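You operate a simulated robot arm through the tools that you are given. There is no shell and no other tool. Be economical: measure what you need, move in short steps, check, and stop when the job is done.

Carry out the task below with a simulated two-armed robot. There is one attempt and no reset: what you move stays moved.

Task
Stand the pink air freshener on the console table and slide it fully open.
Fine: it is in the gold-handled drawer; shut that again, and hold the freshener steady while you slide.

It is judged by the outcome, as a careful person would: the job done as asked, and still so three seconds after it is handed in. It fails if anything else is knocked over, pushed out of place, dropped, spilled or broken.

Robot
Two 7-joint arms with two-finger parallel grippers on one trunk, on a base that drives. Base frame: it is fixed to the floor where the robot stands at the start and does not move with it; the origin is under the middle of the robot, x ahead of it, y to its left, z up. Readings come in mm, rad, newtons and seconds.
The left shoulder is at the start at [70, 163, 970], the right one opposite. With the tool pointing down near the work surface each hand reaches from about 380 to 880 mm from the robot's upright axis, wherever it stands, measured 20 degrees to its own side. Places, roughly: gold-handled drawer [900, 0, 700]; top of the console table [1000, -300, 800]; pink air freshener slide [1000, -100, 700]; green air freshener slide [1100, -100, 900]. Payload 3.43 kg a hand.
The tool frame of a hand sits at the grasp point between the pads (the TCP): z along the fingers, y along the line on which they close. The tips reach 34 mm beyond it. Largest opening 128 mm; finger width 24, thickness 12; the body of the gripper, 48 by 130 mm, starts 96 mm behind the TCP.
Orientation is that of the tool frame in the base frame, as a unit quaternion [x, y, z, w]. With the fingers straight down and closing along the base's y, the tool's x points along the base's -x, its y along +y and its z along -z.

Tools
- The arms move only by the tool apply_moves. It takes "left_moves", "right_moves" or both (then of equal length, played together; a hand with none holds still); each is one flat list of numbers, 7 for each row, row after row: the closure, from 0 (fully open) to 1 (shut), then the shift along the base's x, y, z in mm, then the turn, a rotation vector about the base's x, y, z in rad. In form: [claw, dx, dy, dz, ax, ay, az, claw, dx, dy, dz, ax, ay, az, ...]. A call has 1 to 10 rows; each row shifts and turns the commanded pose from where the row before left it. Each row takes 0.2 s and may step no farther than 50 mm and 0.15 rad from the row before; otherwise, or with a gripper value out of range, the whole call is refused. A pose out of reach is approached as far as the arm can. The call stops where the force on the tool passes 40 N (or 10 N more than at its start, if that is more) or the arm is blocked; 0.2 s more then pass. The fingers move at their own pace (about 153 mm/s each) and stop on an object; they squeeze with about 30 N. The grip force told is the motor's: it shows also when the fingers shut on nothing. Time passes only in rows, and 0.2 s behind the last, so rows that do not move let the fingers close. The reply holds the time, the measured pose of the TCP, the force on the tool along the base axes, the opening and the grip force, in the units named above and with some noise.
- Cameras (640 x 400 px; columns grow to the right, rows downward): "scene" is now at [138.7, -29.5, 1216.2]; the picture's right is [-0.30, -0.96, 0.00], its down [-0.38, 0.12, -0.92] and it looks along [0.88, -0.27, -0.40] (base axes); focal length 284 px, centre (320, 200). "left" rides on the left gripper at [76, 11, -160] in its tool frame; the picture's right is [-0.15, 0.99, 0.00], its down [-0.88, -0.13, -0.46] and it looks along [-0.45, -0.07, 0.89] (tool axes); focal length 234 px, centre (320, 200). "right" rides on the right gripper at [76, -11, -160] in its tool frame; the picture's right is [0.15, 0.99, 0.00], its down [-0.88, 0.13, -0.46] and it looks along [-0.45, 0.07, 0.89] (tool axes); focal length 234 px, centre (320, 200). There is no depth. A picture from a camera that has moved, and an enlarged one, comes with that camera's place and axes in the base frame and with its lens.
- camera(camera): a new picture of that camera. The clock stands still meanwhile.
- move_column(by): slides the trunk up (or, below 0, down) by that many mm; the arms and the scene camera ride with it, the base frame stays. It gives what a move gives, with no picture.
- steer(legs): drives the robot by 1 to 6 legs, each [ahead, left, turn to the left] in mm, mm and rad, along the robot's own axes; the way and the turn of a leg run together, so that a leg with both is an arc; at most 1500 mm and 3.142 rad a leg. The arms and the cameras ride along, it lands a little off, and it stops where it bumps. It gives what a move gives.
- aim_head(pan, tilt): turns the head with the scene camera to pan (to the left, within 1.501 rad either way) and tilt (down, from -0.506 to 1.204), counted from straight ahead of the robot. It gives what a move gives.
- inspect(camera, box): a new picture of the part [left, top, right, bottom] of that camera's present view, enlarged. The clock stands still meanwhile.
- close_job(): hands the job in; it is judged then, once.

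Go step by step. Nothing tells you exact positions but the pictures and the camera data: compare them with the known pose of the tool, close in by small moves and look again before you grip or let go. The budget is 120 turns and 108 pictures, counting those below and the enlarged ones. Unless the task says otherwise, let go and move clear before handing in, and close with one line.

The tools are called after "Request:" as name(argument=value, ...) on one line, values as JSON. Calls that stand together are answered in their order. apply_moves: Moves the arms, as the interface text tells. Its arguments: {"type":"object","properties":{"left_moves":{"type":"array","items":{"type":"number"}},"right_moves":{"type":"array","items":{"type":"number"}}},"required":[]} The other tools are called the same way: move_column (by) slides the trunk up or down; steer (legs) drives the base; aim_head (pan, tilt) turns the head that bears the scene camera; camera (camera) takes a picture; inspect (camera, box) takes an enlarged picture of a part of a camera's view; close_job () hands the job in.

At the start:

```text
clock: 0.0
left_ee_pos: [674.4, 121.8, 1072.5]
left_tool_rot: [0.0, 1.0, 0.0, -0.001]
left_wrist_force: [0.2, -0.2, -0.1]
left_finger_gap: 127.6
left_grasp_force: 0.0
right_ee_pos: [550.5, -372.3, 1079.8]
right_tool_rot: [0.0, 1.0, 0.0, 0.0]
right_wrist_force: [-0.1, 0.3, -0.4]
right_finger_gap: 127.8
right_grasp_force: 0.0
trunk travel left (down, up): [-450.0, 490.0]
robot x, y, heading: [2.9, -0.4, -0.003]
head pan, tilt: [-0.3, 0.408]
```

scene: 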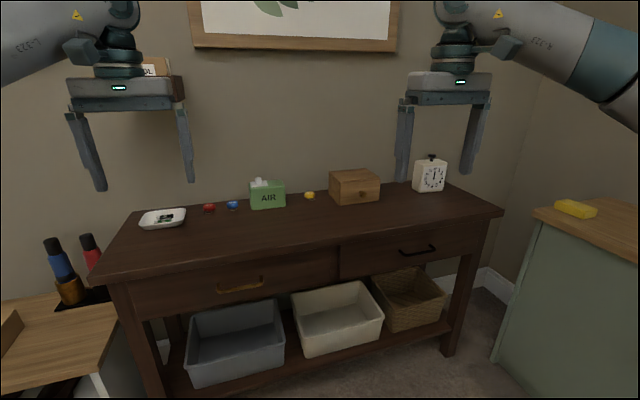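
right: 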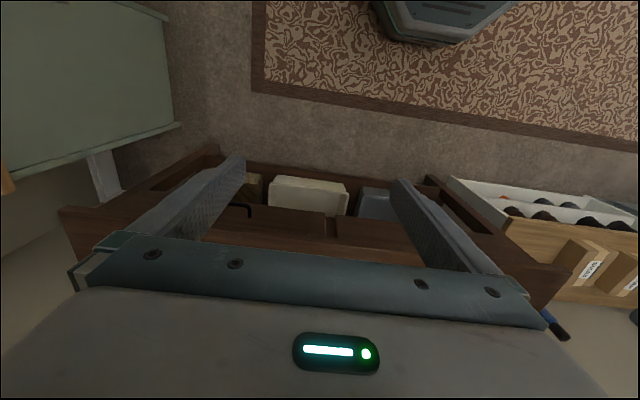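
left: 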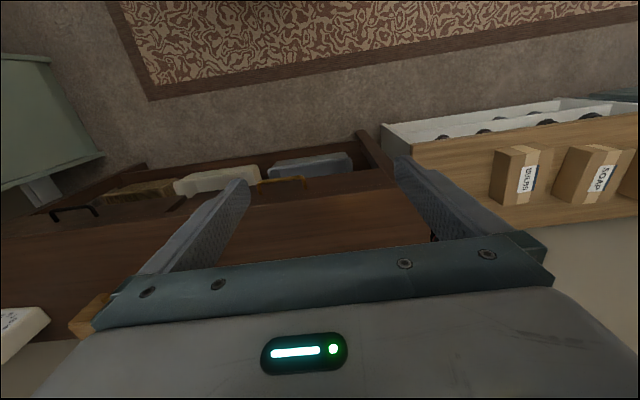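

I see the console table with a gold-handled drawer on the left and the green freshener standing on top. I'll look closer at the handle and the green freshener.

Request:
inspect(camera="scene", box=[180, 160, 340, 260])

Request:
inspect(camera="scene", box=[160, 240, 320, 340])

```text
4.00 times, centred on (260, 210) of scene
camera zoom: at [138.7, -29.5, 1216.2], right [-0.3, -0.96, 0.0], down [-0.38, 0.12, -0.92], along [0.88, -0.27, -0.4], focal length 1135 px, centre (560, 160)
```

zoom: 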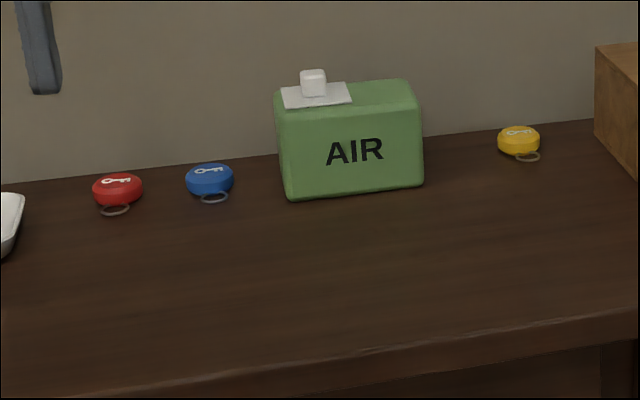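

```text
4.00 times, centred on (240, 290) of scene
camera zoom: at [138.7, -29.5, 1216.2], right [-0.3, -0.96, 0.0], down [-0.38, 0.12, -0.92], along [0.88, -0.27, -0.4], focal length 1135 px, centre (640, -160)
```

zoom: 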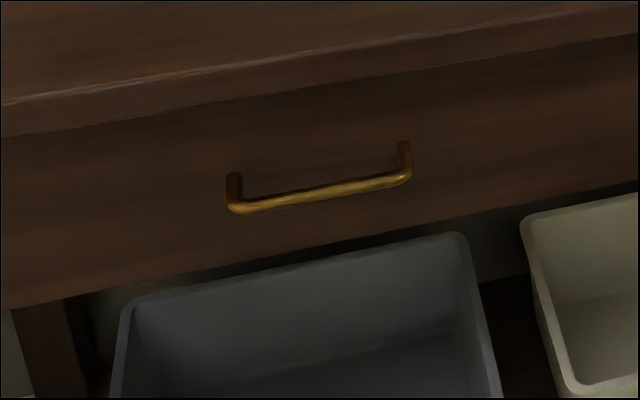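

Triangulating from the scene and left cameras, the gold handle bar is about x 812, z 672, y −60..58. I'll turn the left tool to point forward with its fingers closing vertically, while lowering it in front of the table.

Request:
apply_moves(left_moves=[0, 0, -8.7, -18, 0.08637, -0.08637, -0.08637, 0, 0, -8.7, -18, 0.08637, -0.08637, -0.08637, 0, 0, -8.7, -18, 0.08637, -0.08637, -0.08637, 0, 0, -8.7, -18, 0.08637, -0.08637, -0.08637, 0, 0, -8.7, -18, 0.08637, -0.08637, -0.08637, 0, 0, -8.7, -18, 0.08637, -0.08637, -0.08637, 0, 0, -8.7, -18, 0.08637, -0.08637, -0.08637])

```text
clock: 1.6
left_ee_pos: [674.9, 60.4, 947.2]
left_tool_rot: [0.29, 0.865, 0.289, 0.289]
left_wrist_force: [-0.6, 0.1, -0.8]
left_finger_gap: 128.0
left_grasp_force: 0.0
right_ee_pos: [550.1, -372.8, 1078.9]
right_tool_rot: [0.001, 1.0, 0.0, 0.0]
right_wrist_force: [0.3, 0.3, 0.7]
right_finger_gap: 127.9
right_grasp_force: 0.1
trunk travel left (down, up): [-450.0, 490.0]
robot x, y, heading: [1.4, -0.9, -0.002]
head pan, tilt: [-0.3, 0.408]
```

The turn tracks well. I'll continue the rotation and the descent.

Request:
apply_moves(left_moves=[0, 0, -8.7, -30, 0.08637, -0.08637, -0.08637, 0, 0, -8.7, -30, 0.08637, -0.08637, -0.08637, 0, 0, -8.7, -30, 0.08637, -0.08637, -0.08637, 0, 0, -8.7, -30, 0.08637, -0.08637, -0.08637, 0, 0, -8.7, -30, 0.08637, -0.08637, -0.08637, 0, 0, -8.7, -30, 0.08637, -0.08637, -0.08637, 0, 0, -8.7, -30, 0.08637, -0.08637, -0.08637, 0, 0, 0, -33, 0, 0, 0, 0, 0, 0, -33, 0, 0, 0])

Request:
aim_head(pan=0, tilt=0.7)

Request:
camera(camera="left")

Request:
camera(camera="scene")

```text
clock: 3.6
left_ee_pos: [658.8, -38.8, 699.7]
left_tool_rot: [0.499, 0.504, 0.501, 0.496]
left_wrist_force: [-0.5, 0.1, -1.0]
left_finger_gap: 128.2
left_grasp_force: 0.1
left hand out of reach, approached as far as the arm can: row 7, 8, 9
right_ee_pos: [550.2, -372.8, 1078.9]
right_tool_rot: [0.0, 1.0, 0.0, 0.0]
right_wrist_force: [0.5, 0.0, 0.8]
right_finger_gap: 127.9
right_grasp_force: 0.0
trunk travel left (down, up): [-450.0, 490.0]
robot x, y, heading: [-4.4, 0.0, -0.006]
head pan, tilt: [-0.3, 0.408]
```

```text
clock: 4.4
left_ee_pos: [658.1, -38.4, 702.8]
left_tool_rot: [0.499, 0.505, 0.5, 0.496]
left_wrist_force: [0.6, 0.2, 0.7]
left_finger_gap: 128.2
left_grasp_force: 0.0
right_ee_pos: [549.8, -373.5, 1079.8]
right_tool_rot: [0.0, 1.0, 0.0, 0.0]
right_wrist_force: [0.1, 0.4, -1.1]
right_finger_gap: 127.8
right_grasp_force: 0.1
trunk travel left (down, up): [-450.0, 490.0]
robot x, y, heading: [-2.4, -0.4, 0.002]
head pan, tilt: [0.0, 0.7]
```

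```text
102 pictures are left
camera left: at [498.2, 34.1, 714.4], right [0.01, -0.15, 0.99], down [-0.45, -0.89, -0.13], along [0.89, -0.44, -0.07], focal length 234 px, centre (320, 200)
```

left: 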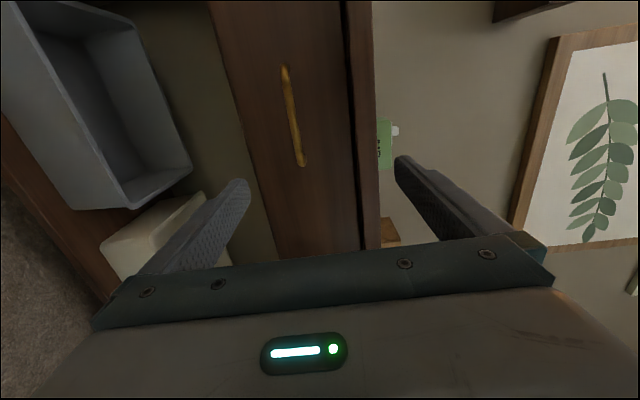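

```text
101 pictures are left
camera scene: at [135.3, -2.3, 1190.2], right [0.0, -1.0, 0.0], down [-0.64, 0.0, -0.77], along [0.77, 0.0, -0.64], focal length 284 px, centre (320, 200)
```

scene: 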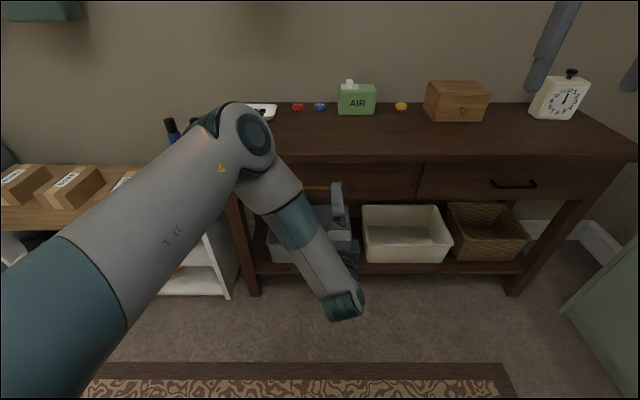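

The left camera confirms the bar at x≈812, z≈675, centre y≈0. The arm fell short of the close-in pose, so I'll reach forward a little and see whether it converges.

Request:
apply_moves(left_moves=[0, 25, 0, 0, 0, 0, 0, 0, 25, 0, 4, 0, 0, 0, 0, 0, 0, 0, 0, 0, 0])

```text
clock: 5.2
left_ee_pos: [705.5, -48.5, 716.2]
left_tool_rot: [0.499, 0.503, 0.501, 0.497]
left_wrist_force: [-0.2, 0.5, -0.2]
left_finger_gap: 128.1
left_grasp_force: 0.0
left hand out of reach, approached as far as the arm can: row 1, 2
right_ee_pos: [550.7, -372.6, 1079.6]
right_tool_rot: [0.0, 1.0, 0.0, 0.0]
right_wrist_force: [0.6, 0.6, 1.0]
right_finger_gap: 127.9
right_grasp_force: 0.1
trunk travel left (down, up): [-450.0, 490.0]
robot x, y, heading: [-0.4, 3.8, -0.001]
head pan, tilt: [0.0, 0.7]
```

It still falls short, so I'll lower the trunk to bring the shoulder closer to the handle's height.

Request:
move_column(by=-150)

Request:
apply_moves(left_moves=[0, 0, 10, 30, 0, 0, 0, 0, 0, 20, 40, 0, 0, 0, 0, 0, 18, 38, 0, 0, 0, 0, 0, 0, 0, 0, 0, 0])

```text
clock: 7.0
left_ee_pos: [703.4, -50.0, 567.2]
left_tool_rot: [0.499, 0.503, 0.5, 0.497]
left_wrist_force: [0.5, 0.4, -0.7]
left_finger_gap: 128.1
left_grasp_force: 0.0
right_ee_pos: [549.9, -372.8, 929.0]
right_tool_rot: [0.0, 1.0, 0.0, 0.0]
right_wrist_force: [0.6, -0.5, -0.2]
right_finger_gap: 128.0
right_grasp_force: 0.1
trunk travel left (down, up): [-300.0, 640.0]
robot x, y, heading: [2.1, -0.6, 0.004]
head pan, tilt: [0.0, 0.7]
```

```text
clock: 8.0
left_ee_pos: [702.1, 1.0, 674.5]
left_tool_rot: [0.5, 0.502, 0.501, 0.497]
left_wrist_force: [-0.8, 0.5, 0.0]
left_finger_gap: 128.0
left_grasp_force: 0.0
right_ee_pos: [550.5, -372.9, 929.7]
right_tool_rot: [0.0, 1.0, 0.0, 0.0]
right_wrist_force: [0.4, 0.1, -1.3]
right_finger_gap: 127.8
right_grasp_force: 0.1
trunk travel left (down, up): [-300.0, 640.0]
robot x, y, heading: [3.8, 2.2, 0.002]
head pan, tilt: [0.0, 0.7]
```

Now it's on target. I'll advance over the bar with the fingers half closed and check.

Request:
apply_moves(left_moves=[0.5, 30, -1, 0, 0, 0, 0, 0.5, 30, -1, 0, 0, 0, 0, 0.5, 25, 0, 0, 0, 0, 0])

Request:
camera(camera="left")

```text
clock: 8.8
left_ee_pos: [789.8, -1.7, 672.8]
left_tool_rot: [0.5, 0.502, 0.5, 0.498]
left_wrist_force: [0.2, -0.3, 0.7]
left_finger_gap: 64.0
left_grasp_force: 0.0
right_ee_pos: [549.8, -372.1, 929.2]
right_tool_rot: [0.0, 1.0, 0.0, 0.0]
right_wrist_force: [-0.4, 0.9, -0.3]
right_finger_gap: 127.7
right_grasp_force: 0.0
trunk travel left (down, up): [-300.0, 640.0]
robot x, y, heading: [3.3, 0.8, 0.002]
head pan, tilt: [0.0, 0.7]
```

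```text
100 pictures are left
camera left: at [629.2, 71.8, 685.0], right [0.01, -0.15, 0.99], down [-0.45, -0.88, -0.13], along [0.89, -0.44, -0.07], focal length 234 px, centre (320, 200)
```

left: 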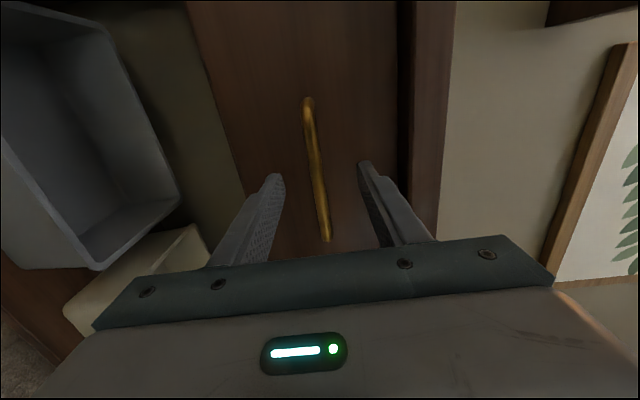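

The bar sits between the fingers. I'll go in slightly more and close.

Request:
apply_moves(left_moves=[0.5, 8, 0, 0, 0, 0, 0, 1, 0, 0, 0, 0, 0, 0, 1, 0, 0, 0, 0, 0, 0])

Request:
camera(camera="left")

```text
clock: 9.6
left_ee_pos: [796.6, -2.6, 672.6]
left_tool_rot: [0.5, 0.504, 0.499, 0.496]
left_wrist_force: [-0.8, 0.9, -5.9]
left_finger_gap: 10.5
left_grasp_force: 44.2
right_ee_pos: [550.1, -372.9, 930.0]
right_tool_rot: [0.0, 1.0, 0.0, -0.001]
right_wrist_force: [-0.2, 0.2, 0.0]
right_finger_gap: 128.3
right_grasp_force: 0.1
trunk travel left (down, up): [-300.0, 640.0]
robot x, y, heading: [1.8, -1.1, -0.0]
head pan, tilt: [0.0, 0.7]
```

```text
99 pictures are left
camera left: at [636.9, 71.2, 684.2], right [0.01, -0.15, 0.99], down [-0.45, -0.88, -0.13], along [0.89, -0.45, -0.07], focal length 234 px, centre (320, 200)
```

left: 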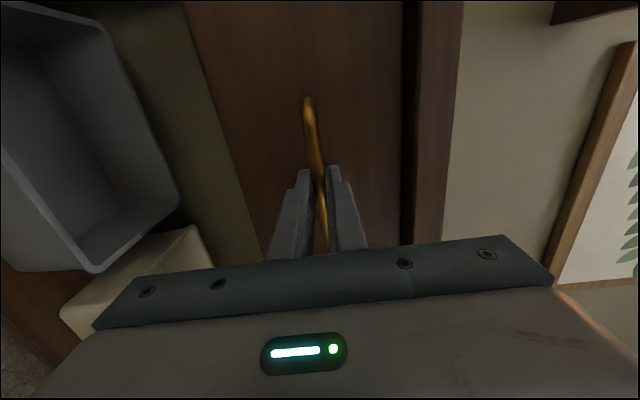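

The handle is gripped (10.5 mm gap). I'll pull gently.

Request:
apply_moves(left_moves=[1, -6, 0, 0, 0, 0, 0, 1, -12, 0, 0, 0, 0, 0, 1, -16, 0, 0, 0, 0, 0, 1, -16, 0, 0, 0, 0, 0, 1, -16, 0, 0, 0, 0, 0, 1, -16, 0, 0, 0, 0, 0, 1, -16, 0, 0, 0, 0, 0, 1, -12, 0, 0, 0, 0, 0, 1, -6, 0, 0, 0, 0, 0])

Request:
camera(camera="scene")

```text
clock: 11.6
left_ee_pos: [682.5, -3.0, 672.5]
left_tool_rot: [0.499, 0.504, 0.5, 0.497]
left_wrist_force: [0.0, 9.5, -11.8]
left_finger_gap: 10.6
left_grasp_force: 43.7
right_ee_pos: [550.9, -372.2, 929.1]
right_tool_rot: [0.0, 1.0, 0.0, -0.001]
right_wrist_force: [-0.2, -0.2, 0.6]
right_finger_gap: 128.0
right_grasp_force: 0.0
trunk travel left (down, up): [-300.0, 640.0]
robot x, y, heading: [-1.9, -0.3, 0.0]
head pan, tilt: [0.0, 0.7]
```

```text
98 pictures are left
camera scene: at [136.4, -1.2, 1040.0], right [0.0, -1.0, 0.0], down [-0.65, 0.0, -0.76], along [0.76, 0.0, -0.65], focal length 284 px, centre (320, 200)
```

scene: 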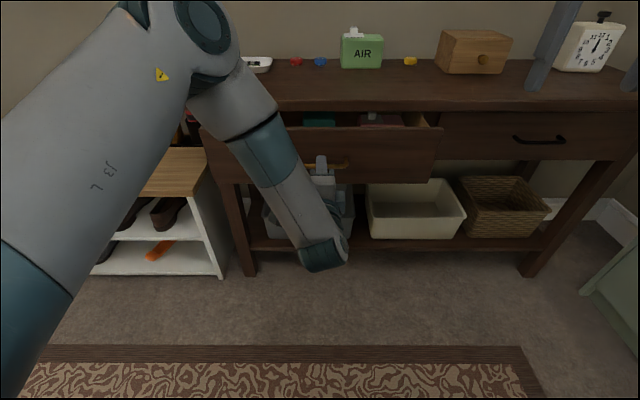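

The drawer is sliding out and a pink item is visible inside at right-centre. The left arm is near its close limit, so I'll draw it further by backing the base.

Request:
steer(legs=[[-60, 0, 0], [-50, 0, 0]])

Request:
camera(camera="scene")

```text
clock: 13.0
left_ee_pos: [572.0, -2.3, 673.0]
left_tool_rot: [0.499, 0.504, 0.501, 0.496]
left_wrist_force: [-1.3, 16.0, -12.7]
left_finger_gap: 10.5
left_grasp_force: 44.6
right_ee_pos: [440.5, -371.9, 929.3]
right_tool_rot: [0.0, 1.0, -0.001, -0.001]
right_wrist_force: [-0.6, -0.6, -0.5]
right_finger_gap: 128.2
right_grasp_force: 0.0
trunk travel left (down, up): [-300.0, 640.0]
robot x, y, heading: [-113.5, 0.1, 0.0]
head pan, tilt: [0.0, 0.7]
```

```text
97 pictures are left
camera scene: at [26.0, -0.8, 1040.0], right [0.0, -1.0, 0.0], down [-0.65, 0.0, -0.76], along [0.76, 0.0, -0.65], focal length 284 px, centre (320, 200)
```

scene: 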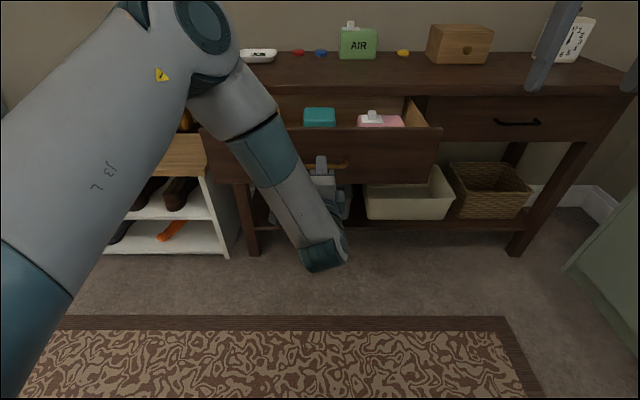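

The drawer is out about 225 mm and the pink freshener stands inside near y −130, with a teal item beside it. I'll zoom in.

Request:
inspect(camera="scene", box=[280, 80, 440, 180])

Request:
camera(camera="right")

```text
4.00 times, centred on (360, 130) of scene
camera zoom: at [26.0, -0.8, 1040.0], right [0.0, -1.0, 0.0], down [-0.65, 0.0, -0.76], along [0.76, 0.0, -0.65], focal length 1135 px, centre (160, 480)
```

zoom: 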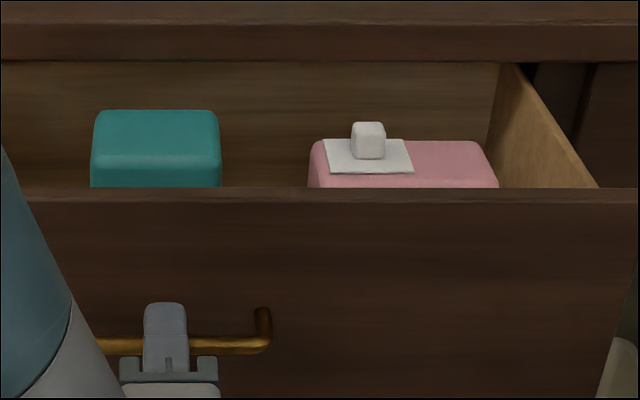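

```text
95 pictures are left
camera right: at [365.3, -382.9, 1089.8], right [-0.15, 0.99, 0.0], down [0.88, 0.13, 0.45], along [0.45, 0.07, -0.89], focal length 234 px, centre (320, 200)
```

right: 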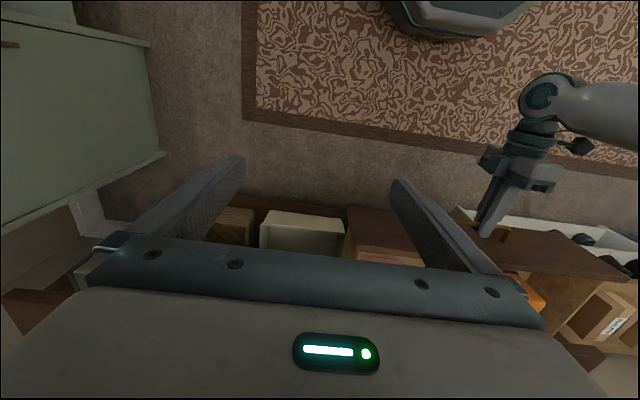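

The pink freshener stands with its long side along y, roughly y −88..−197, x 644..691. It looks narrow enough to grip across y from above. I'll bring the right hand high over the drawer for a top view.

Request:
apply_moves(right_moves=[0, 25, 28, 5, 0, 0, 0, 0, 25, 28, 5, 0, 0, 0, 0, 25, 28, 5, 0, 0, 0, 0, 25, 28, 5, 0, 0, 0, 0, 25, 28, 5, 0, 0, 0, 0, 25, 28, 5, 0, 0, 0, 0, 25, 28, 5, 0, 0, 0, 0, 15, 28, 5, 0, 0, 0])

Request:
camera(camera="right")

```text
clock: 14.8
left_ee_pos: [572.3, -3.2, 672.3]
left_tool_rot: [0.5, 0.504, 0.501, 0.495]
left_wrist_force: [-1.0, 5.2, -6.2]
left_finger_gap: 10.7
left_grasp_force: 44.5
right_ee_pos: [620.1, -169.1, 966.8]
right_tool_rot: [0.0, 1.0, 0.0, 0.0]
right_wrist_force: [-0.1, -0.9, 0.1]
right_finger_gap: 127.9
right_grasp_force: 0.1
right hand out of reach, approached as far as the arm can: row 8
trunk travel left (down, up): [-300.0, 640.0]
robot x, y, heading: [-110.5, 1.4, 0.001]
head pan, tilt: [0.0, 0.7]
```

```text
94 pictures are left
camera right: at [544.6, -180.5, 1126.6], right [-0.15, 0.99, 0.0], down [0.88, 0.13, 0.46], along [0.45, 0.07, -0.89], focal length 234 px, centre (320, 200)
```

right: 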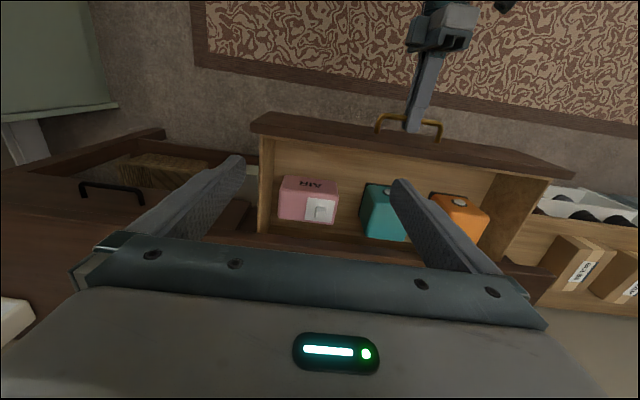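

Request:
inspect(camera="right", box=[240, 110, 400, 250])

```text
2.86 times, centred on (320, 180) of right
camera zoom: at [544.6, -180.5, 1126.6], right [-0.15, 0.99, 0.0], down [0.88, 0.13, 0.46], along [0.45, 0.07, -0.89], focal length 669 px, centre (320, 257)
```

zoom: 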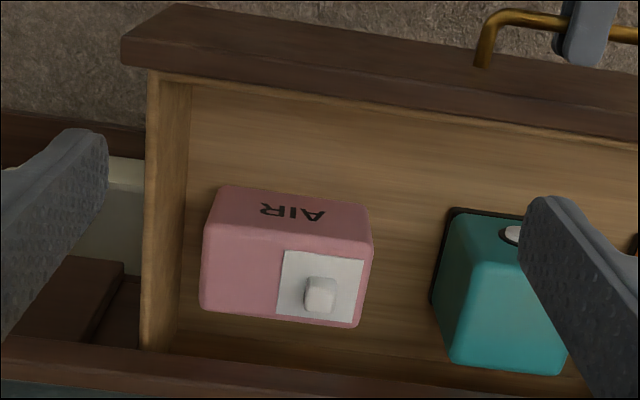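

The pink freshener is about 120 wide (y −228..−108), with its top near z 696, x 750..812. That's too close under the table lip, so I'll back up a bit more to draw the drawer further.

Request:
steer(legs=[[-40, 0, 0]])

Request:
camera(camera="scene")

Request:
camera(camera="right")

```text
clock: 15.7
left_ee_pos: [548.6, -1.0, 672.0]
left_tool_rot: [0.5, 0.504, 0.5, 0.496]
left_wrist_force: [1.7, -0.8, -2.5]
left_finger_gap: 10.5
left_grasp_force: 44.3
right_ee_pos: [594.4, -167.7, 967.1]
right_tool_rot: [0.0, 1.0, 0.0, 0.001]
right_wrist_force: [0.0, 0.4, -0.5]
right_finger_gap: 127.8
right_grasp_force: 0.0
trunk travel left (down, up): [-300.0, 640.0]
robot x, y, heading: [-132.6, -1.9, 0.0]
head pan, tilt: [0.0, 0.7]
stopped in leg 1: the force on the tool passed its limit (the readings are from after the stop); the commanded pose is now the measured one
```

```text
92 pictures are left
camera scene: at [-0.2, -2.0, 1040.3], right [0.0, -1.0, 0.0], down [-0.64, 0.0, -0.76], along [0.76, 0.0, -0.64], focal length 284 px, centre (320, 200)
```

scene: 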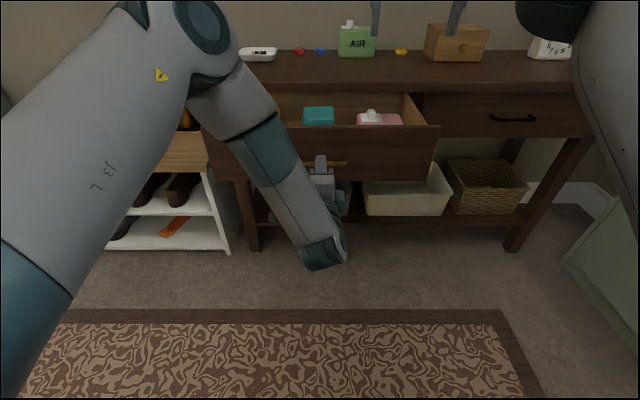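

```text
91 pictures are left
camera right: at [518.4, -179.7, 1127.3], right [-0.15, 0.99, 0.0], down [0.88, 0.13, 0.46], along [0.45, 0.07, -0.89], focal length 234 px, centre (320, 200)
```

right: 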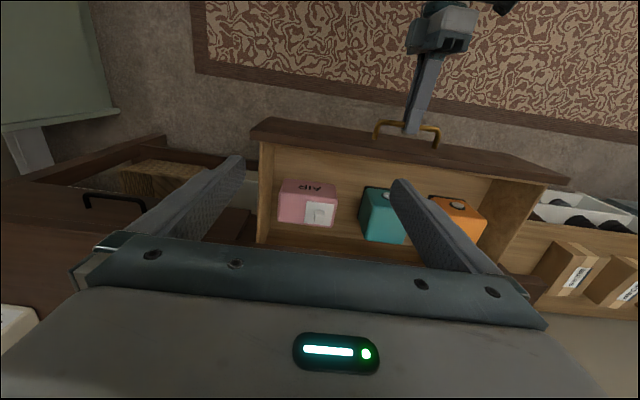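

The drawer is fully out (about 248 mm), and the freshener centre is near x 758, just beyond the right hand's reach from here. I'll release the handle, back away, then park the left hand up and to the side.

Request:
apply_moves(left_moves=[0.5, 0, 0, 0, 0, 0, 0, 0.5, 0, 0, 0, 0, 0, 0])

Request:
steer(legs=[[-80, 0, 0]])

Request:
apply_moves(left_moves=[0.5, 0, 20, 0, 0, 0, 0, 0.5, 0, 40, 10, 0, 0, 0, 0.5, 0, 40, 30, 0, 0, 0, 0.5, 0, 35, 35, 0, 0, 0, 0.5, 0, 35, 35, 0, 0, 0, 0.5, 0, 35, 35, 0, 0, 0, 0.5, 0, 20, 40, 0, 0, 0, 0.5, 0, 20, 40, 0, 0, 0, 0.5, 0, 20, 40, 0, 0, 0])

Request:
camera(camera="scene")

```text
clock: 16.3
left_ee_pos: [549.5, -2.5, 673.5]
left_tool_rot: [0.499, 0.504, 0.501, 0.497]
left_wrist_force: [-0.2, 0.2, -0.2]
left_finger_gap: 63.8
left_grasp_force: 0.0
right_ee_pos: [593.8, -168.8, 969.1]
right_tool_rot: [0.0, 1.0, -0.001, 0.001]
right_wrist_force: [0.3, 0.5, -0.1]
right_finger_gap: 127.8
right_grasp_force: 0.0
trunk travel left (down, up): [-300.0, 640.0]
robot x, y, heading: [-137.1, -2.5, 0.005]
head pan, tilt: [0.0, 0.7]
```

```text
clock: 17.4
left_ee_pos: [467.4, -2.3, 673.6]
left_tool_rot: [0.498, 0.504, 0.501, 0.496]
left_wrist_force: [0.9, -0.1, -0.3]
left_finger_gap: 64.0
left_grasp_force: 0.1
right_ee_pos: [511.7, -169.0, 968.7]
right_tool_rot: [0.0, 1.0, -0.001, 0.001]
right_wrist_force: [0.0, 0.5, -0.4]
right_finger_gap: 128.0
right_grasp_force: 0.0
trunk travel left (down, up): [-300.0, 640.0]
robot x, y, heading: [-217.7, 2.5, 0.001]
head pan, tilt: [0.0, 0.7]
```

```text
clock: 19.4
left_ee_pos: [452.0, 209.9, 968.0]
left_tool_rot: [0.499, 0.503, 0.501, 0.497]
left_wrist_force: [-0.9, -0.9, 0.5]
left_finger_gap: 64.2
left_grasp_force: 0.0
left hand out of reach, approached as far as the arm can: row 2, 3, 4, 5, 6
right_ee_pos: [512.1, -168.3, 969.1]
right_tool_rot: [0.001, 1.0, -0.001, 0.001]
right_wrist_force: [0.1, -1.0, -0.6]
right_finger_gap: 127.8
right_grasp_force: 0.1
trunk travel left (down, up): [-300.0, 640.0]
robot x, y, heading: [-212.9, 1.0, -0.001]
head pan, tilt: [0.0, 0.7]
```

```text
90 pictures are left
camera scene: at [-82.2, -1.4, 1040.2], right [0.0, -1.0, 0.0], down [-0.64, 0.0, -0.77], along [0.77, 0.0, -0.64], focal length 284 px, centre (320, 200)
```

scene: 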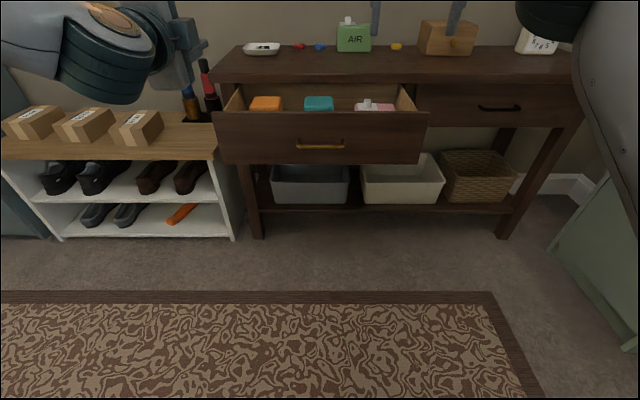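

The drawer stays open. I'll raise the trunk back up and drive forward to bring the freshener within the right hand's reach.

Request:
move_column(by=150)

Request:
steer(legs=[[150, 0, 0]])

Request:
apply_moves(right_moves=[0, 15, 0, -40, 0, 0, 0, 0, 20, 0, -40, 0, 0, 0, 0, 20, 0, -40, 0, 0, 0, 0, 20, 0, -40, 0, 0, 0, 0, 20, 0, -40, 0, 0, 0])

Request:
camera(camera="right")

Request:
camera(camera="scene")

```text
clock: 21.1
left_ee_pos: [453.9, 208.5, 1117.6]
left_tool_rot: [0.498, 0.505, 0.501, 0.496]
left_wrist_force: [-0.1, 0.2, -0.6]
left_finger_gap: 64.0
left_grasp_force: 0.0
right_ee_pos: [512.1, -168.0, 1118.4]
right_tool_rot: [0.001, 1.0, 0.0, 0.002]
right_wrist_force: [-0.1, -0.2, -1.4]
right_finger_gap: 128.0
right_grasp_force: 0.0
trunk travel left (down, up): [-450.0, 490.0]
robot x, y, heading: [-215.0, 1.0, 0.004]
head pan, tilt: [0.0, 0.7]
```

```text
clock: 22.5
left_ee_pos: [603.4, 207.2, 1117.4]
left_tool_rot: [0.5, 0.503, 0.5, 0.496]
left_wrist_force: [0.7, -0.4, 0.3]
left_finger_gap: 64.0
left_grasp_force: 0.1
right_ee_pos: [661.7, -170.6, 1116.6]
right_tool_rot: [0.001, 1.0, 0.0, 0.001]
right_wrist_force: [0.1, -0.3, -0.1]
right_finger_gap: 128.0
right_grasp_force: 0.1
trunk travel left (down, up): [-450.0, 490.0]
robot x, y, heading: [-67.3, -5.5, -0.0]
head pan, tilt: [0.0, 0.7]
```

```text
clock: 23.7
left_ee_pos: [604.0, 206.8, 1116.0]
left_tool_rot: [0.5, 0.504, 0.5, 0.496]
left_wrist_force: [0.8, -0.1, -0.9]
left_finger_gap: 64.2
left_grasp_force: 0.1
right_ee_pos: [745.5, -172.8, 915.3]
right_tool_rot: [0.001, 1.0, 0.0, 0.002]
right_wrist_force: [0.0, 0.0, 0.0]
right_finger_gap: 127.9
right_grasp_force: 0.1
right hand out of reach, approached as far as the arm can: row 4, 5
trunk travel left (down, up): [-450.0, 490.0]
robot x, y, heading: [-68.7, -4.5, -0.003]
head pan, tilt: [0.0, 0.7]
```

```text
89 pictures are left
camera right: at [669.9, -183.1, 1075.2], right [-0.14, 0.99, 0.0], down [0.88, 0.13, 0.46], along [0.45, 0.06, -0.89], focal length 234 px, centre (320, 200)
```

right: 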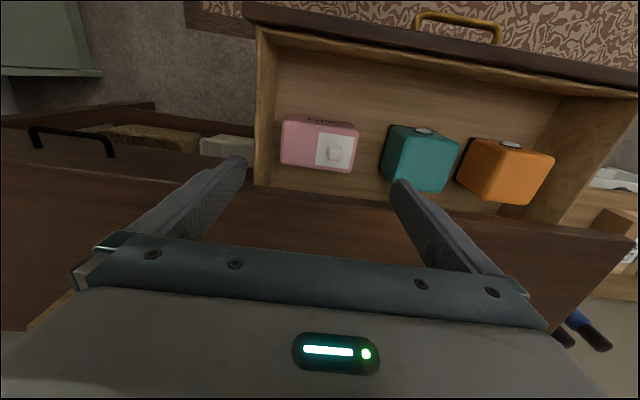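

```text
88 pictures are left
camera scene: at [68.5, -2.8, 1190.1], right [0.0, -1.0, 0.0], down [-0.65, 0.0, -0.76], along [0.76, 0.0, -0.65], focal length 284 px, centre (320, 200)
```

scene: 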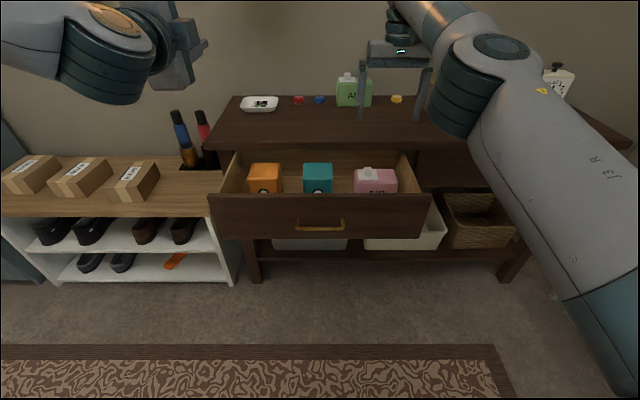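

Good views from both. I'll zoom both for a precise triangulation of the freshener.

Request:
inspect(camera="right", box=[260, 95, 380, 195])

Request:
inspect(camera="scene", box=[330, 140, 430, 220])

```text
4.00 times, centred on (320, 145) of right
camera zoom: at [669.9, -183.1, 1075.2], right [-0.14, 0.99, 0.0], down [0.88, 0.13, 0.46], along [0.45, 0.06, -0.89], focal length 937 px, centre (320, 420)
```

zoom: 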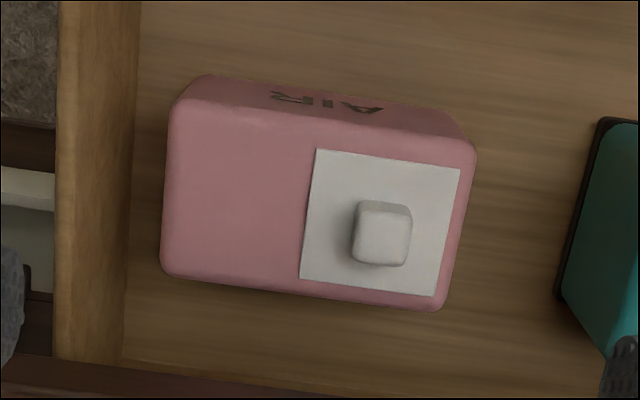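

```text
5.00 times, centred on (380, 180) of scene
camera zoom: at [68.5, -2.8, 1190.1], right [0.0, -1.0, 0.0], down [-0.65, 0.0, -0.76], along [0.76, 0.0, -0.65], focal length 1419 px, centre (20, 300)
```

zoom: 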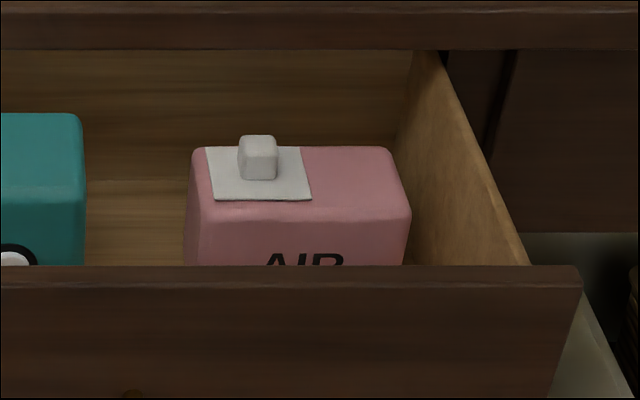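

Triangulated: plate x 743–798, y −118..−176, top z≈691; box about 126 wide by 70 deep. That's too wide to grip across y, so I'll grip across its depth. First I'll drive a bit closer and yaw the right hand 90°.

Request:
steer(legs=[[60, 0, 0]])

Request:
apply_moves(right_moves=[0, -6, 0, 0, 0, 0, 0.1428, 0, -6, 0, 0, 0, 0, 0.1428, 0, -6, 0, 0, 0, 0, 0.1428, 0, -6, 0, 0, 0, 0, 0.1428, 0, -6, 0, 0, 0, 0, 0.1428, 0, -6, 0, 0, 0, 0, 0.1428, 0, -6, 0, 0, 0, 0, 0.1428, 0, -6, 0, 0, 0, 0, 0.1428, 0, -6, 0, 0, 0, 0, 0.1428, 0, -6, 0, 0, 0, 0, 0.1428])

```text
clock: 24.7
left_ee_pos: [663.4, 207.4, 1116.9]
left_tool_rot: [0.5, 0.504, 0.5, 0.497]
left_wrist_force: [0.3, 0.0, 0.2]
left_finger_gap: 63.8
left_grasp_force: 0.2
right_ee_pos: [804.4, -169.3, 915.2]
right_tool_rot: [0.002, 1.0, 0.0, -0.001]
right_wrist_force: [0.1, -0.8, -0.4]
right_finger_gap: 128.1
right_grasp_force: 0.0
trunk travel left (down, up): [-450.0, 490.0]
robot x, y, heading: [-5.2, 1.3, -0.003]
head pan, tilt: [0.0, 0.7]
```

```text
clock: 26.9
left_ee_pos: [661.3, 209.7, 1117.1]
left_tool_rot: [0.499, 0.505, 0.5, 0.496]
left_wrist_force: [-0.1, 0.1, 0.1]
left_finger_gap: 64.2
left_grasp_force: 0.0
right_ee_pos: [734.3, -229.7, 888.6]
right_tool_rot: [-0.255, 0.967, 0.004, 0.002]
right_wrist_force: [-0.2, -0.1, 0.4]
right_finger_gap: 128.0
right_grasp_force: 0.1
right hand out of reach, approached as far as the arm can: row 3, 4, 5, 6, 7, 8, 9, 10
trunk travel left (down, up): [-450.0, 490.0]
robot x, y, heading: [-8.1, -0.0, -0.003]
head pan, tilt: [0.0, 0.7]
```

The wrist hits its limit in that direction, so I'll yaw the other way.

Request:
apply_moves(right_moves=[0, 0, 0, 0, 0, 0, -0.15, 0, 0, 0, 0, 0, 0, -0.15, 0, 0, 0, 0, 0, 0, -0.15, 0, 0, 0, 0, 0, 0, -0.15, 0, 0, 0, 0, 0, 0, -0.15, 0, 0, 0, 0, 0, 0, -0.15, 0, 0, 0, 0, 0, 0, -0.15, 0, 0, 0, 0, 0, 0, -0.15, 0, 0, 0, 0, 0, 0, -0.15, 0, 0, 0, 0, 0, 0, -0.15])

```text
clock: 29.1
left_ee_pos: [662.0, 207.0, 1117.6]
left_tool_rot: [0.5, 0.504, 0.5, 0.496]
left_wrist_force: [0.1, -0.2, 0.0]
left_finger_gap: 64.1
left_grasp_force: 0.1
right_ee_pos: [733.1, -233.5, 888.9]
right_tool_rot: [0.474, 0.88, 0.002, 0.004]
right_wrist_force: [0.0, -0.7, 0.4]
right_finger_gap: 128.3
right_grasp_force: 0.1
trunk travel left (down, up): [-450.0, 490.0]
robot x, y, heading: [-9.2, 0.0, 0.0]
head pan, tilt: [0.0, 0.7]
```

Good, that direction works. I'll finish the yaw, centre over the freshener, and lean the hand back 20° so the rear finger clears the table lip.

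Request:
apply_moves(right_moves=[0.22, -2, 15.6, -10, 0, 0, -0.146, 0.22, -2, 15.6, -10, 0, 0, -0.146, 0.22, -2, 15.6, -10, 0, 0, -0.146, 0.22, -3, 15.7, -10, 0, 0, -0.146, 0.22, 0, 0, 0, 0, -0.1163, 0, 0.22, 0, 0, 0, 0, -0.1163, 0, 0.22, 0, 0, 0, 0, -0.1163, 0, 0.22, 0, 0, 0, 0, 0, 0])

Request:
camera(camera="right")

Request:
camera(camera="scene")

```text
clock: 30.9
left_ee_pos: [661.7, 208.6, 1117.7]
left_tool_rot: [0.5, 0.505, 0.5, 0.496]
left_wrist_force: [0.6, -0.4, -0.1]
left_finger_gap: 63.9
left_grasp_force: 0.0
right_ee_pos: [724.8, -169.3, 849.2]
right_tool_rot: [0.697, 0.695, 0.123, 0.127]
right_wrist_force: [0.8, -0.7, 0.2]
right_finger_gap: 99.8
right_grasp_force: 0.0
trunk travel left (down, up): [-450.0, 490.0]
robot x, y, heading: [-8.1, 0.0, 0.005]
head pan, tilt: [0.0, 0.7]
```

```text
85 pictures are left
camera right: at [658.7, -93.0, 994.1], right [0.93, 0.15, 0.34], down [-0.04, -0.88, 0.48], along [0.37, -0.46, -0.81], focal length 234 px, centre (320, 200)
```

right: 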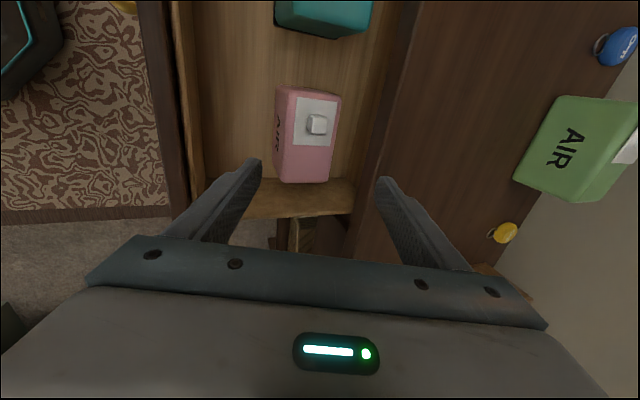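

```text
84 pictures are left
camera scene: at [127.6, -2.1, 1190.1], right [0.0, -1.0, 0.0], down [-0.64, 0.0, -0.76], along [0.76, 0.0, -0.64], focal length 284 px, centre (320, 200)
```

scene: 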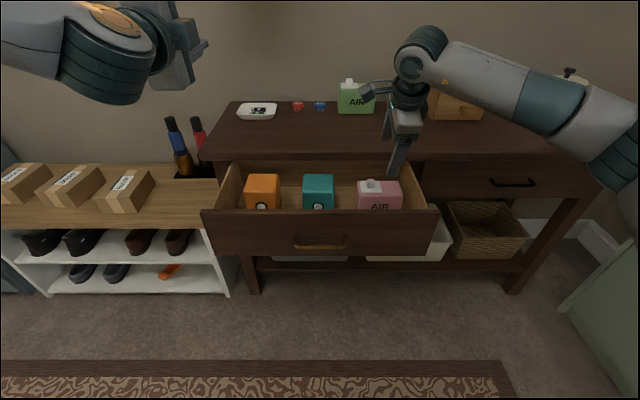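

I'll zoom to verify the table-lip position against the box.

Request:
inspect(camera="right", box=[250, 50, 450, 200])

```text
2.67 times, centred on (350, 125) of right
camera zoom: at [658.7, -93.0, 994.1], right [0.93, 0.15, 0.34], down [-0.04, -0.88, 0.48], along [0.37, -0.46, -0.81], focal length 624 px, centre (240, 400)
```

zoom: 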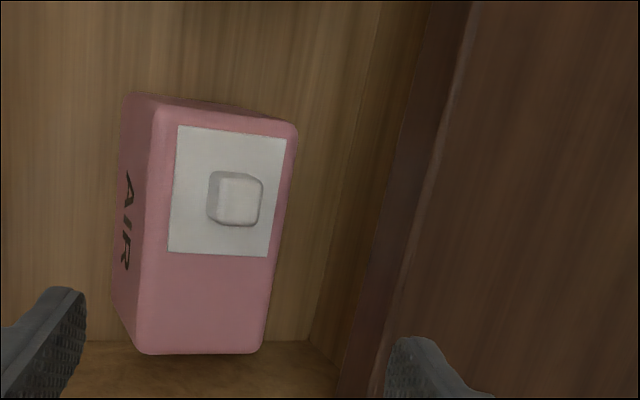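

The lip edge is at x≈822, box 732..805, y −234..−107. I'll descend along the tilted tool axis to straddle the box, stopping just short for a check.

Request:
apply_moves(right_moves=[0.22, -23, -1, 0, 0, 0, 0, 0.22, 15, 0, -41.3, 0, 0, 0, 0.22, 15, 0, -41.3, 0, 0, 0, 0.22, 10, 0, -27, 0, 0, 0, 0.22, 0, 0, 0, 0, 0, 0])

Request:
camera(camera="right")

Request:
inspect(camera="scene", box=[320, 100, 480, 220])

```text
clock: 32.1
left_ee_pos: [661.5, 207.0, 1117.0]
left_tool_rot: [0.5, 0.503, 0.5, 0.496]
left_wrist_force: [0.5, 0.6, 0.0]
left_finger_gap: 64.2
left_grasp_force: 0.0
right_ee_pos: [742.1, -172.0, 740.4]
right_tool_rot: [0.696, 0.695, 0.123, 0.128]
right_wrist_force: [-0.4, 0.6, 0.1]
right_finger_gap: 99.8
right_grasp_force: 0.1
trunk travel left (down, up): [-450.0, 490.0]
robot x, y, heading: [-7.1, -1.0, -0.001]
head pan, tilt: [0.0, 0.7]
```

```text
82 pictures are left
camera right: at [675.8, -94.7, 885.4], right [0.93, 0.15, 0.34], down [-0.04, -0.88, 0.48], along [0.37, -0.46, -0.81], focal length 234 px, centre (320, 200)
```

right: 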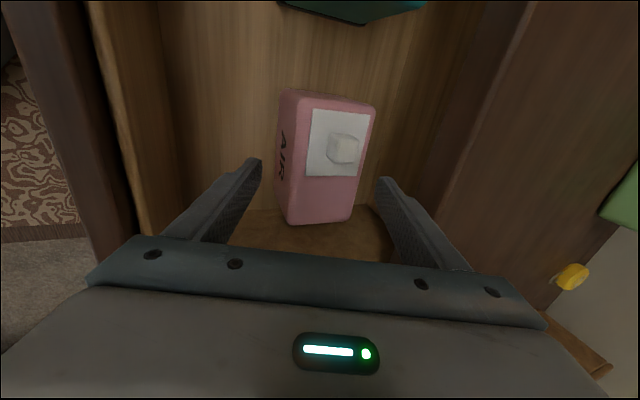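

```text
3.33 times, centred on (400, 160) of scene
camera zoom: at [126.9, -2.5, 1190.3], right [0.0, -1.0, 0.0], down [-0.64, 0.0, -0.77], along [0.77, 0.0, -0.64], focal length 946 px, centre (53, 333)
```

zoom: 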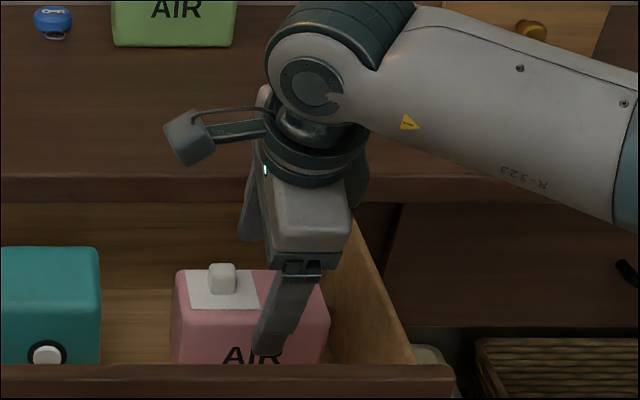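

Alignment looks right; the box lies between the fingers. I'll descend the last 57 mm along the axis.

Request:
apply_moves(right_moves=[0.22, 7, 0, -20, 0, 0, 0, 0.22, 7, 0, -20, 0, 0, 0, 0.22, 5, 0, -15, 0, 0, 0, 0.22, 0, 0, 0, 0, 0, 0])

Request:
camera(camera="right")

```text
clock: 33.1
left_ee_pos: [661.9, 207.4, 1118.5]
left_tool_rot: [0.499, 0.504, 0.5, 0.497]
left_wrist_force: [-0.6, 0.5, 0.0]
left_finger_gap: 64.2
left_grasp_force: 0.2
right_ee_pos: [760.0, -170.1, 684.2]
right_tool_rot: [0.696, 0.696, 0.122, 0.127]
right_wrist_force: [-0.4, 0.5, -0.7]
right_finger_gap: 99.7
right_grasp_force: 0.0
trunk travel left (down, up): [-450.0, 490.0]
robot x, y, heading: [-6.8, -2.2, 0.001]
head pan, tilt: [0.0, 0.7]
```

```text
80 pictures are left
camera right: at [694.3, -94.3, 830.4], right [0.93, 0.15, 0.34], down [-0.04, -0.88, 0.48], along [0.37, -0.46, -0.81], focal length 234 px, centre (320, 200)
```

right: 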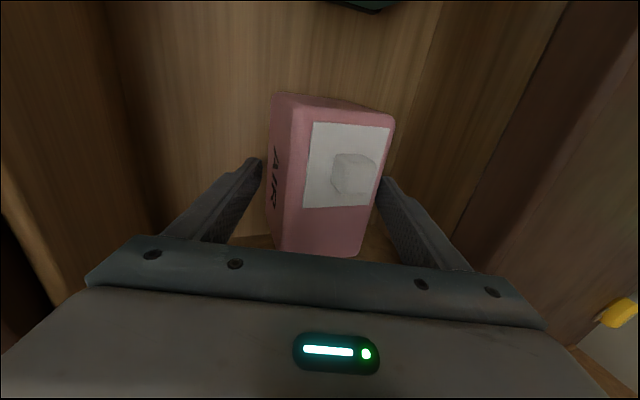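

The box is straddled cleanly. I'll drag it slowly toward the drawer front with the rear finger, 40 mm.

Request:
apply_moves(right_moves=[0.22, -6, 0, 0, 0, 0, 0, 0.22, -6, 0, 0, 0, 0, 0, 0.22, -6, 0, 0, 0, 0, 0, 0.22, -6, 0, 0, 0, 0, 0, 0.22, -6, 0, 0, 0, 0, 0, 0.22, -6, 0, 0, 0, 0, 0, 0.22, -6, 0, 0, 0, 0, 0])

Request:
camera(camera="right")

Request:
inspect(camera="scene", box=[320, 100, 480, 220])

```text
clock: 34.7
left_ee_pos: [662.3, 207.5, 1117.7]
left_tool_rot: [0.499, 0.504, 0.5, 0.496]
left_wrist_force: [-0.2, 0.8, 0.6]
left_finger_gap: 64.0
left_grasp_force: 0.0
right_ee_pos: [717.9, -173.1, 684.9]
right_tool_rot: [0.696, 0.696, 0.122, 0.128]
right_wrist_force: [1.3, -0.6, 1.3]
right_finger_gap: 99.4
right_grasp_force: 0.0
trunk travel left (down, up): [-450.0, 490.0]
robot x, y, heading: [-9.7, 0.0, -0.003]
head pan, tilt: [0.0, 0.7]
```

```text
79 pictures are left
camera right: at [652.3, -94.6, 830.2], right [0.93, 0.15, 0.34], down [-0.04, -0.88, 0.48], along [0.37, -0.46, -0.81], focal length 234 px, centre (320, 200)
```

right: 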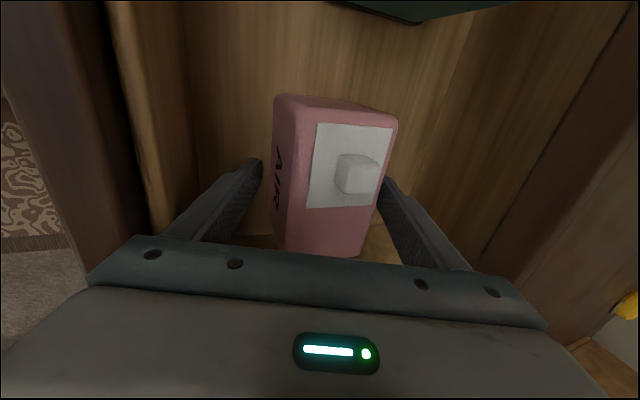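

```text
3.33 times, centred on (400, 160) of scene
camera zoom: at [127.3, -2.5, 1190.2], right [0.0, -1.0, 0.0], down [-0.64, 0.0, -0.76], along [0.76, 0.0, -0.64], focal length 946 px, centre (53, 333)
```

zoom: 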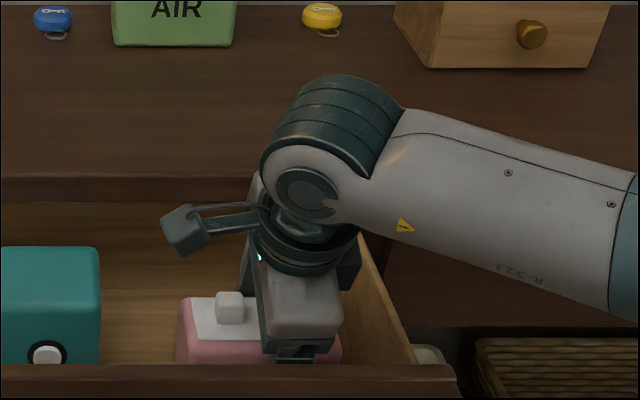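

It slid nicely, still upright. I'll withdraw along the axis, straighten the hand to vertical, then re-aim.

Request:
apply_moves(right_moves=[0.22, -7, 0, 19, 0, 0, 0, 0.22, -7, 0, 19, 0, 0, 0, 0.22, -7, 0, 19, 0, 0, 0, 0.22, -7, 0, 19, 0, 0, 0, 0.22, 10, 0, 0, 0, 0.1163, 0, 0.22, 12, 0, 0, 0, 0.1163, 0, 0.22, 15, 0, 0, 0, 0.1163, 0, 0.22, 0, 0, 0, 0, 0, 0])

Request:
camera(camera="right")

```text
clock: 36.5
left_ee_pos: [662.5, 205.9, 1118.2]
left_tool_rot: [0.499, 0.503, 0.502, 0.496]
left_wrist_force: [0.3, -0.3, 0.5]
left_finger_gap: 63.9
left_grasp_force: 0.0
right_ee_pos: [727.7, -172.8, 760.1]
right_tool_rot: [0.707, 0.707, 0.0, 0.004]
right_wrist_force: [-0.8, 0.6, 0.0]
right_finger_gap: 99.9
right_grasp_force: 0.0
trunk travel left (down, up): [-450.0, 490.0]
robot x, y, heading: [-8.8, -1.3, 0.003]
head pan, tilt: [0.0, 0.7]
```

```text
77 pictures are left
camera right: at [714.8, -95.6, 920.0], right [0.99, 0.15, 0.0], down [0.13, -0.88, 0.46], along [0.07, -0.46, -0.89], focal length 234 px, centre (320, 200)
```

right: 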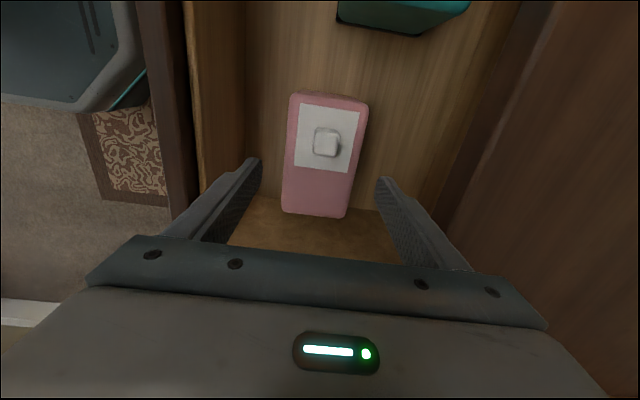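

The box is now at x 693–766 and the hand is centred over it. I'll descend and grip across the depth.

Request:
apply_moves(right_moves=[0.22, 1, -6, -30, 0, 0, 0, 0.22, 1, -6, -30, 0, 0, 0, 0.22, 0, 0, -28, 0, 0, 0, 0.22, 0, 0, 0, 0, 0, 0, 1, 0, 0, 0, 0, 0, 0, 1, 0, 0, 0, 0, 0, 0])

Request:
camera(camera="right")

```text
clock: 37.9
left_ee_pos: [662.6, 207.3, 1116.4]
left_tool_rot: [0.5, 0.504, 0.5, 0.496]
left_wrist_force: [-0.4, 0.0, -0.5]
left_finger_gap: 64.0
left_grasp_force: 0.0
right_ee_pos: [730.2, -182.4, 672.5]
right_tool_rot: [0.707, 0.707, 0.0, 0.005]
right_wrist_force: [-0.8, 0.2, -0.4]
right_finger_gap: 74.6
right_grasp_force: 30.0
trunk travel left (down, up): [-450.0, 490.0]
robot x, y, heading: [-8.9, -0.9, -0.002]
head pan, tilt: [0.0, 0.7]
```

```text
76 pictures are left
camera right: at [718.3, -107.4, 832.3], right [0.99, 0.15, 0.01], down [0.13, -0.88, 0.46], along [0.07, -0.46, -0.89], focal length 234 px, centre (320, 200)
```

right: 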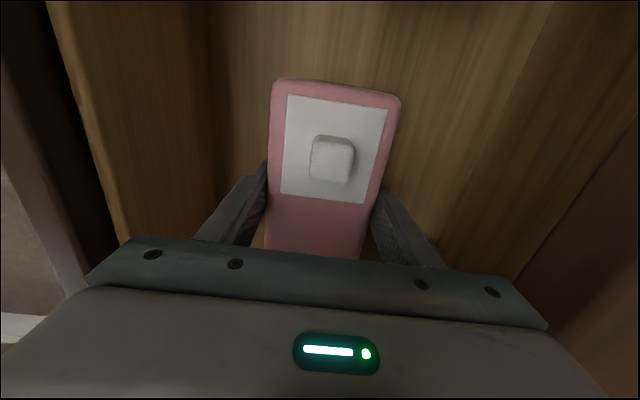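

Gripped (74.6 mm, 30 N). I'll lift straight up.

Request:
apply_moves(right_moves=[1, 0, 0, 10, 0, 0, 0, 1, 0, 0, 20, 0, 0, 0, 1, 0, 0, 30, 0, 0, 0, 1, 0, 0, 30, 0, 0, 0, 1, 0, 0, 30, 0, 0, 0, 1, 0, 0, 30, 0, 0, 0, 1, 0, 0, 30, 0, 0, 0, 1, 0, 0, 30, 0, 0, 0, 1, 0, 0, 20, 0, 0, 0])

Request:
camera(camera="scene")

```text
clock: 39.9
left_ee_pos: [661.6, 208.0, 1117.4]
left_tool_rot: [0.499, 0.504, 0.5, 0.497]
left_wrist_force: [0.4, -0.1, 0.6]
left_finger_gap: 64.1
left_grasp_force: 0.1
right_ee_pos: [731.1, -183.2, 903.0]
right_tool_rot: [0.706, 0.708, 0.0, 0.005]
right_wrist_force: [0.6, -1.0, -0.6]
right_finger_gap: 74.9
right_grasp_force: 30.4
trunk travel left (down, up): [-450.0, 490.0]
robot x, y, heading: [-6.7, -6.5, -0.004]
head pan, tilt: [0.0, 0.7]
```

```text
75 pictures are left
camera scene: at [127.3, -2.3, 1190.1], right [0.0, -1.0, 0.0], down [-0.64, 0.0, -0.76], along [0.76, 0.0, -0.64], focal length 284 px, centre (320, 200)
```

scene: 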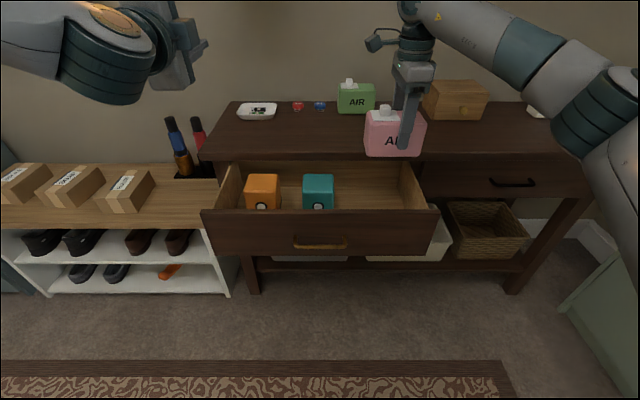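

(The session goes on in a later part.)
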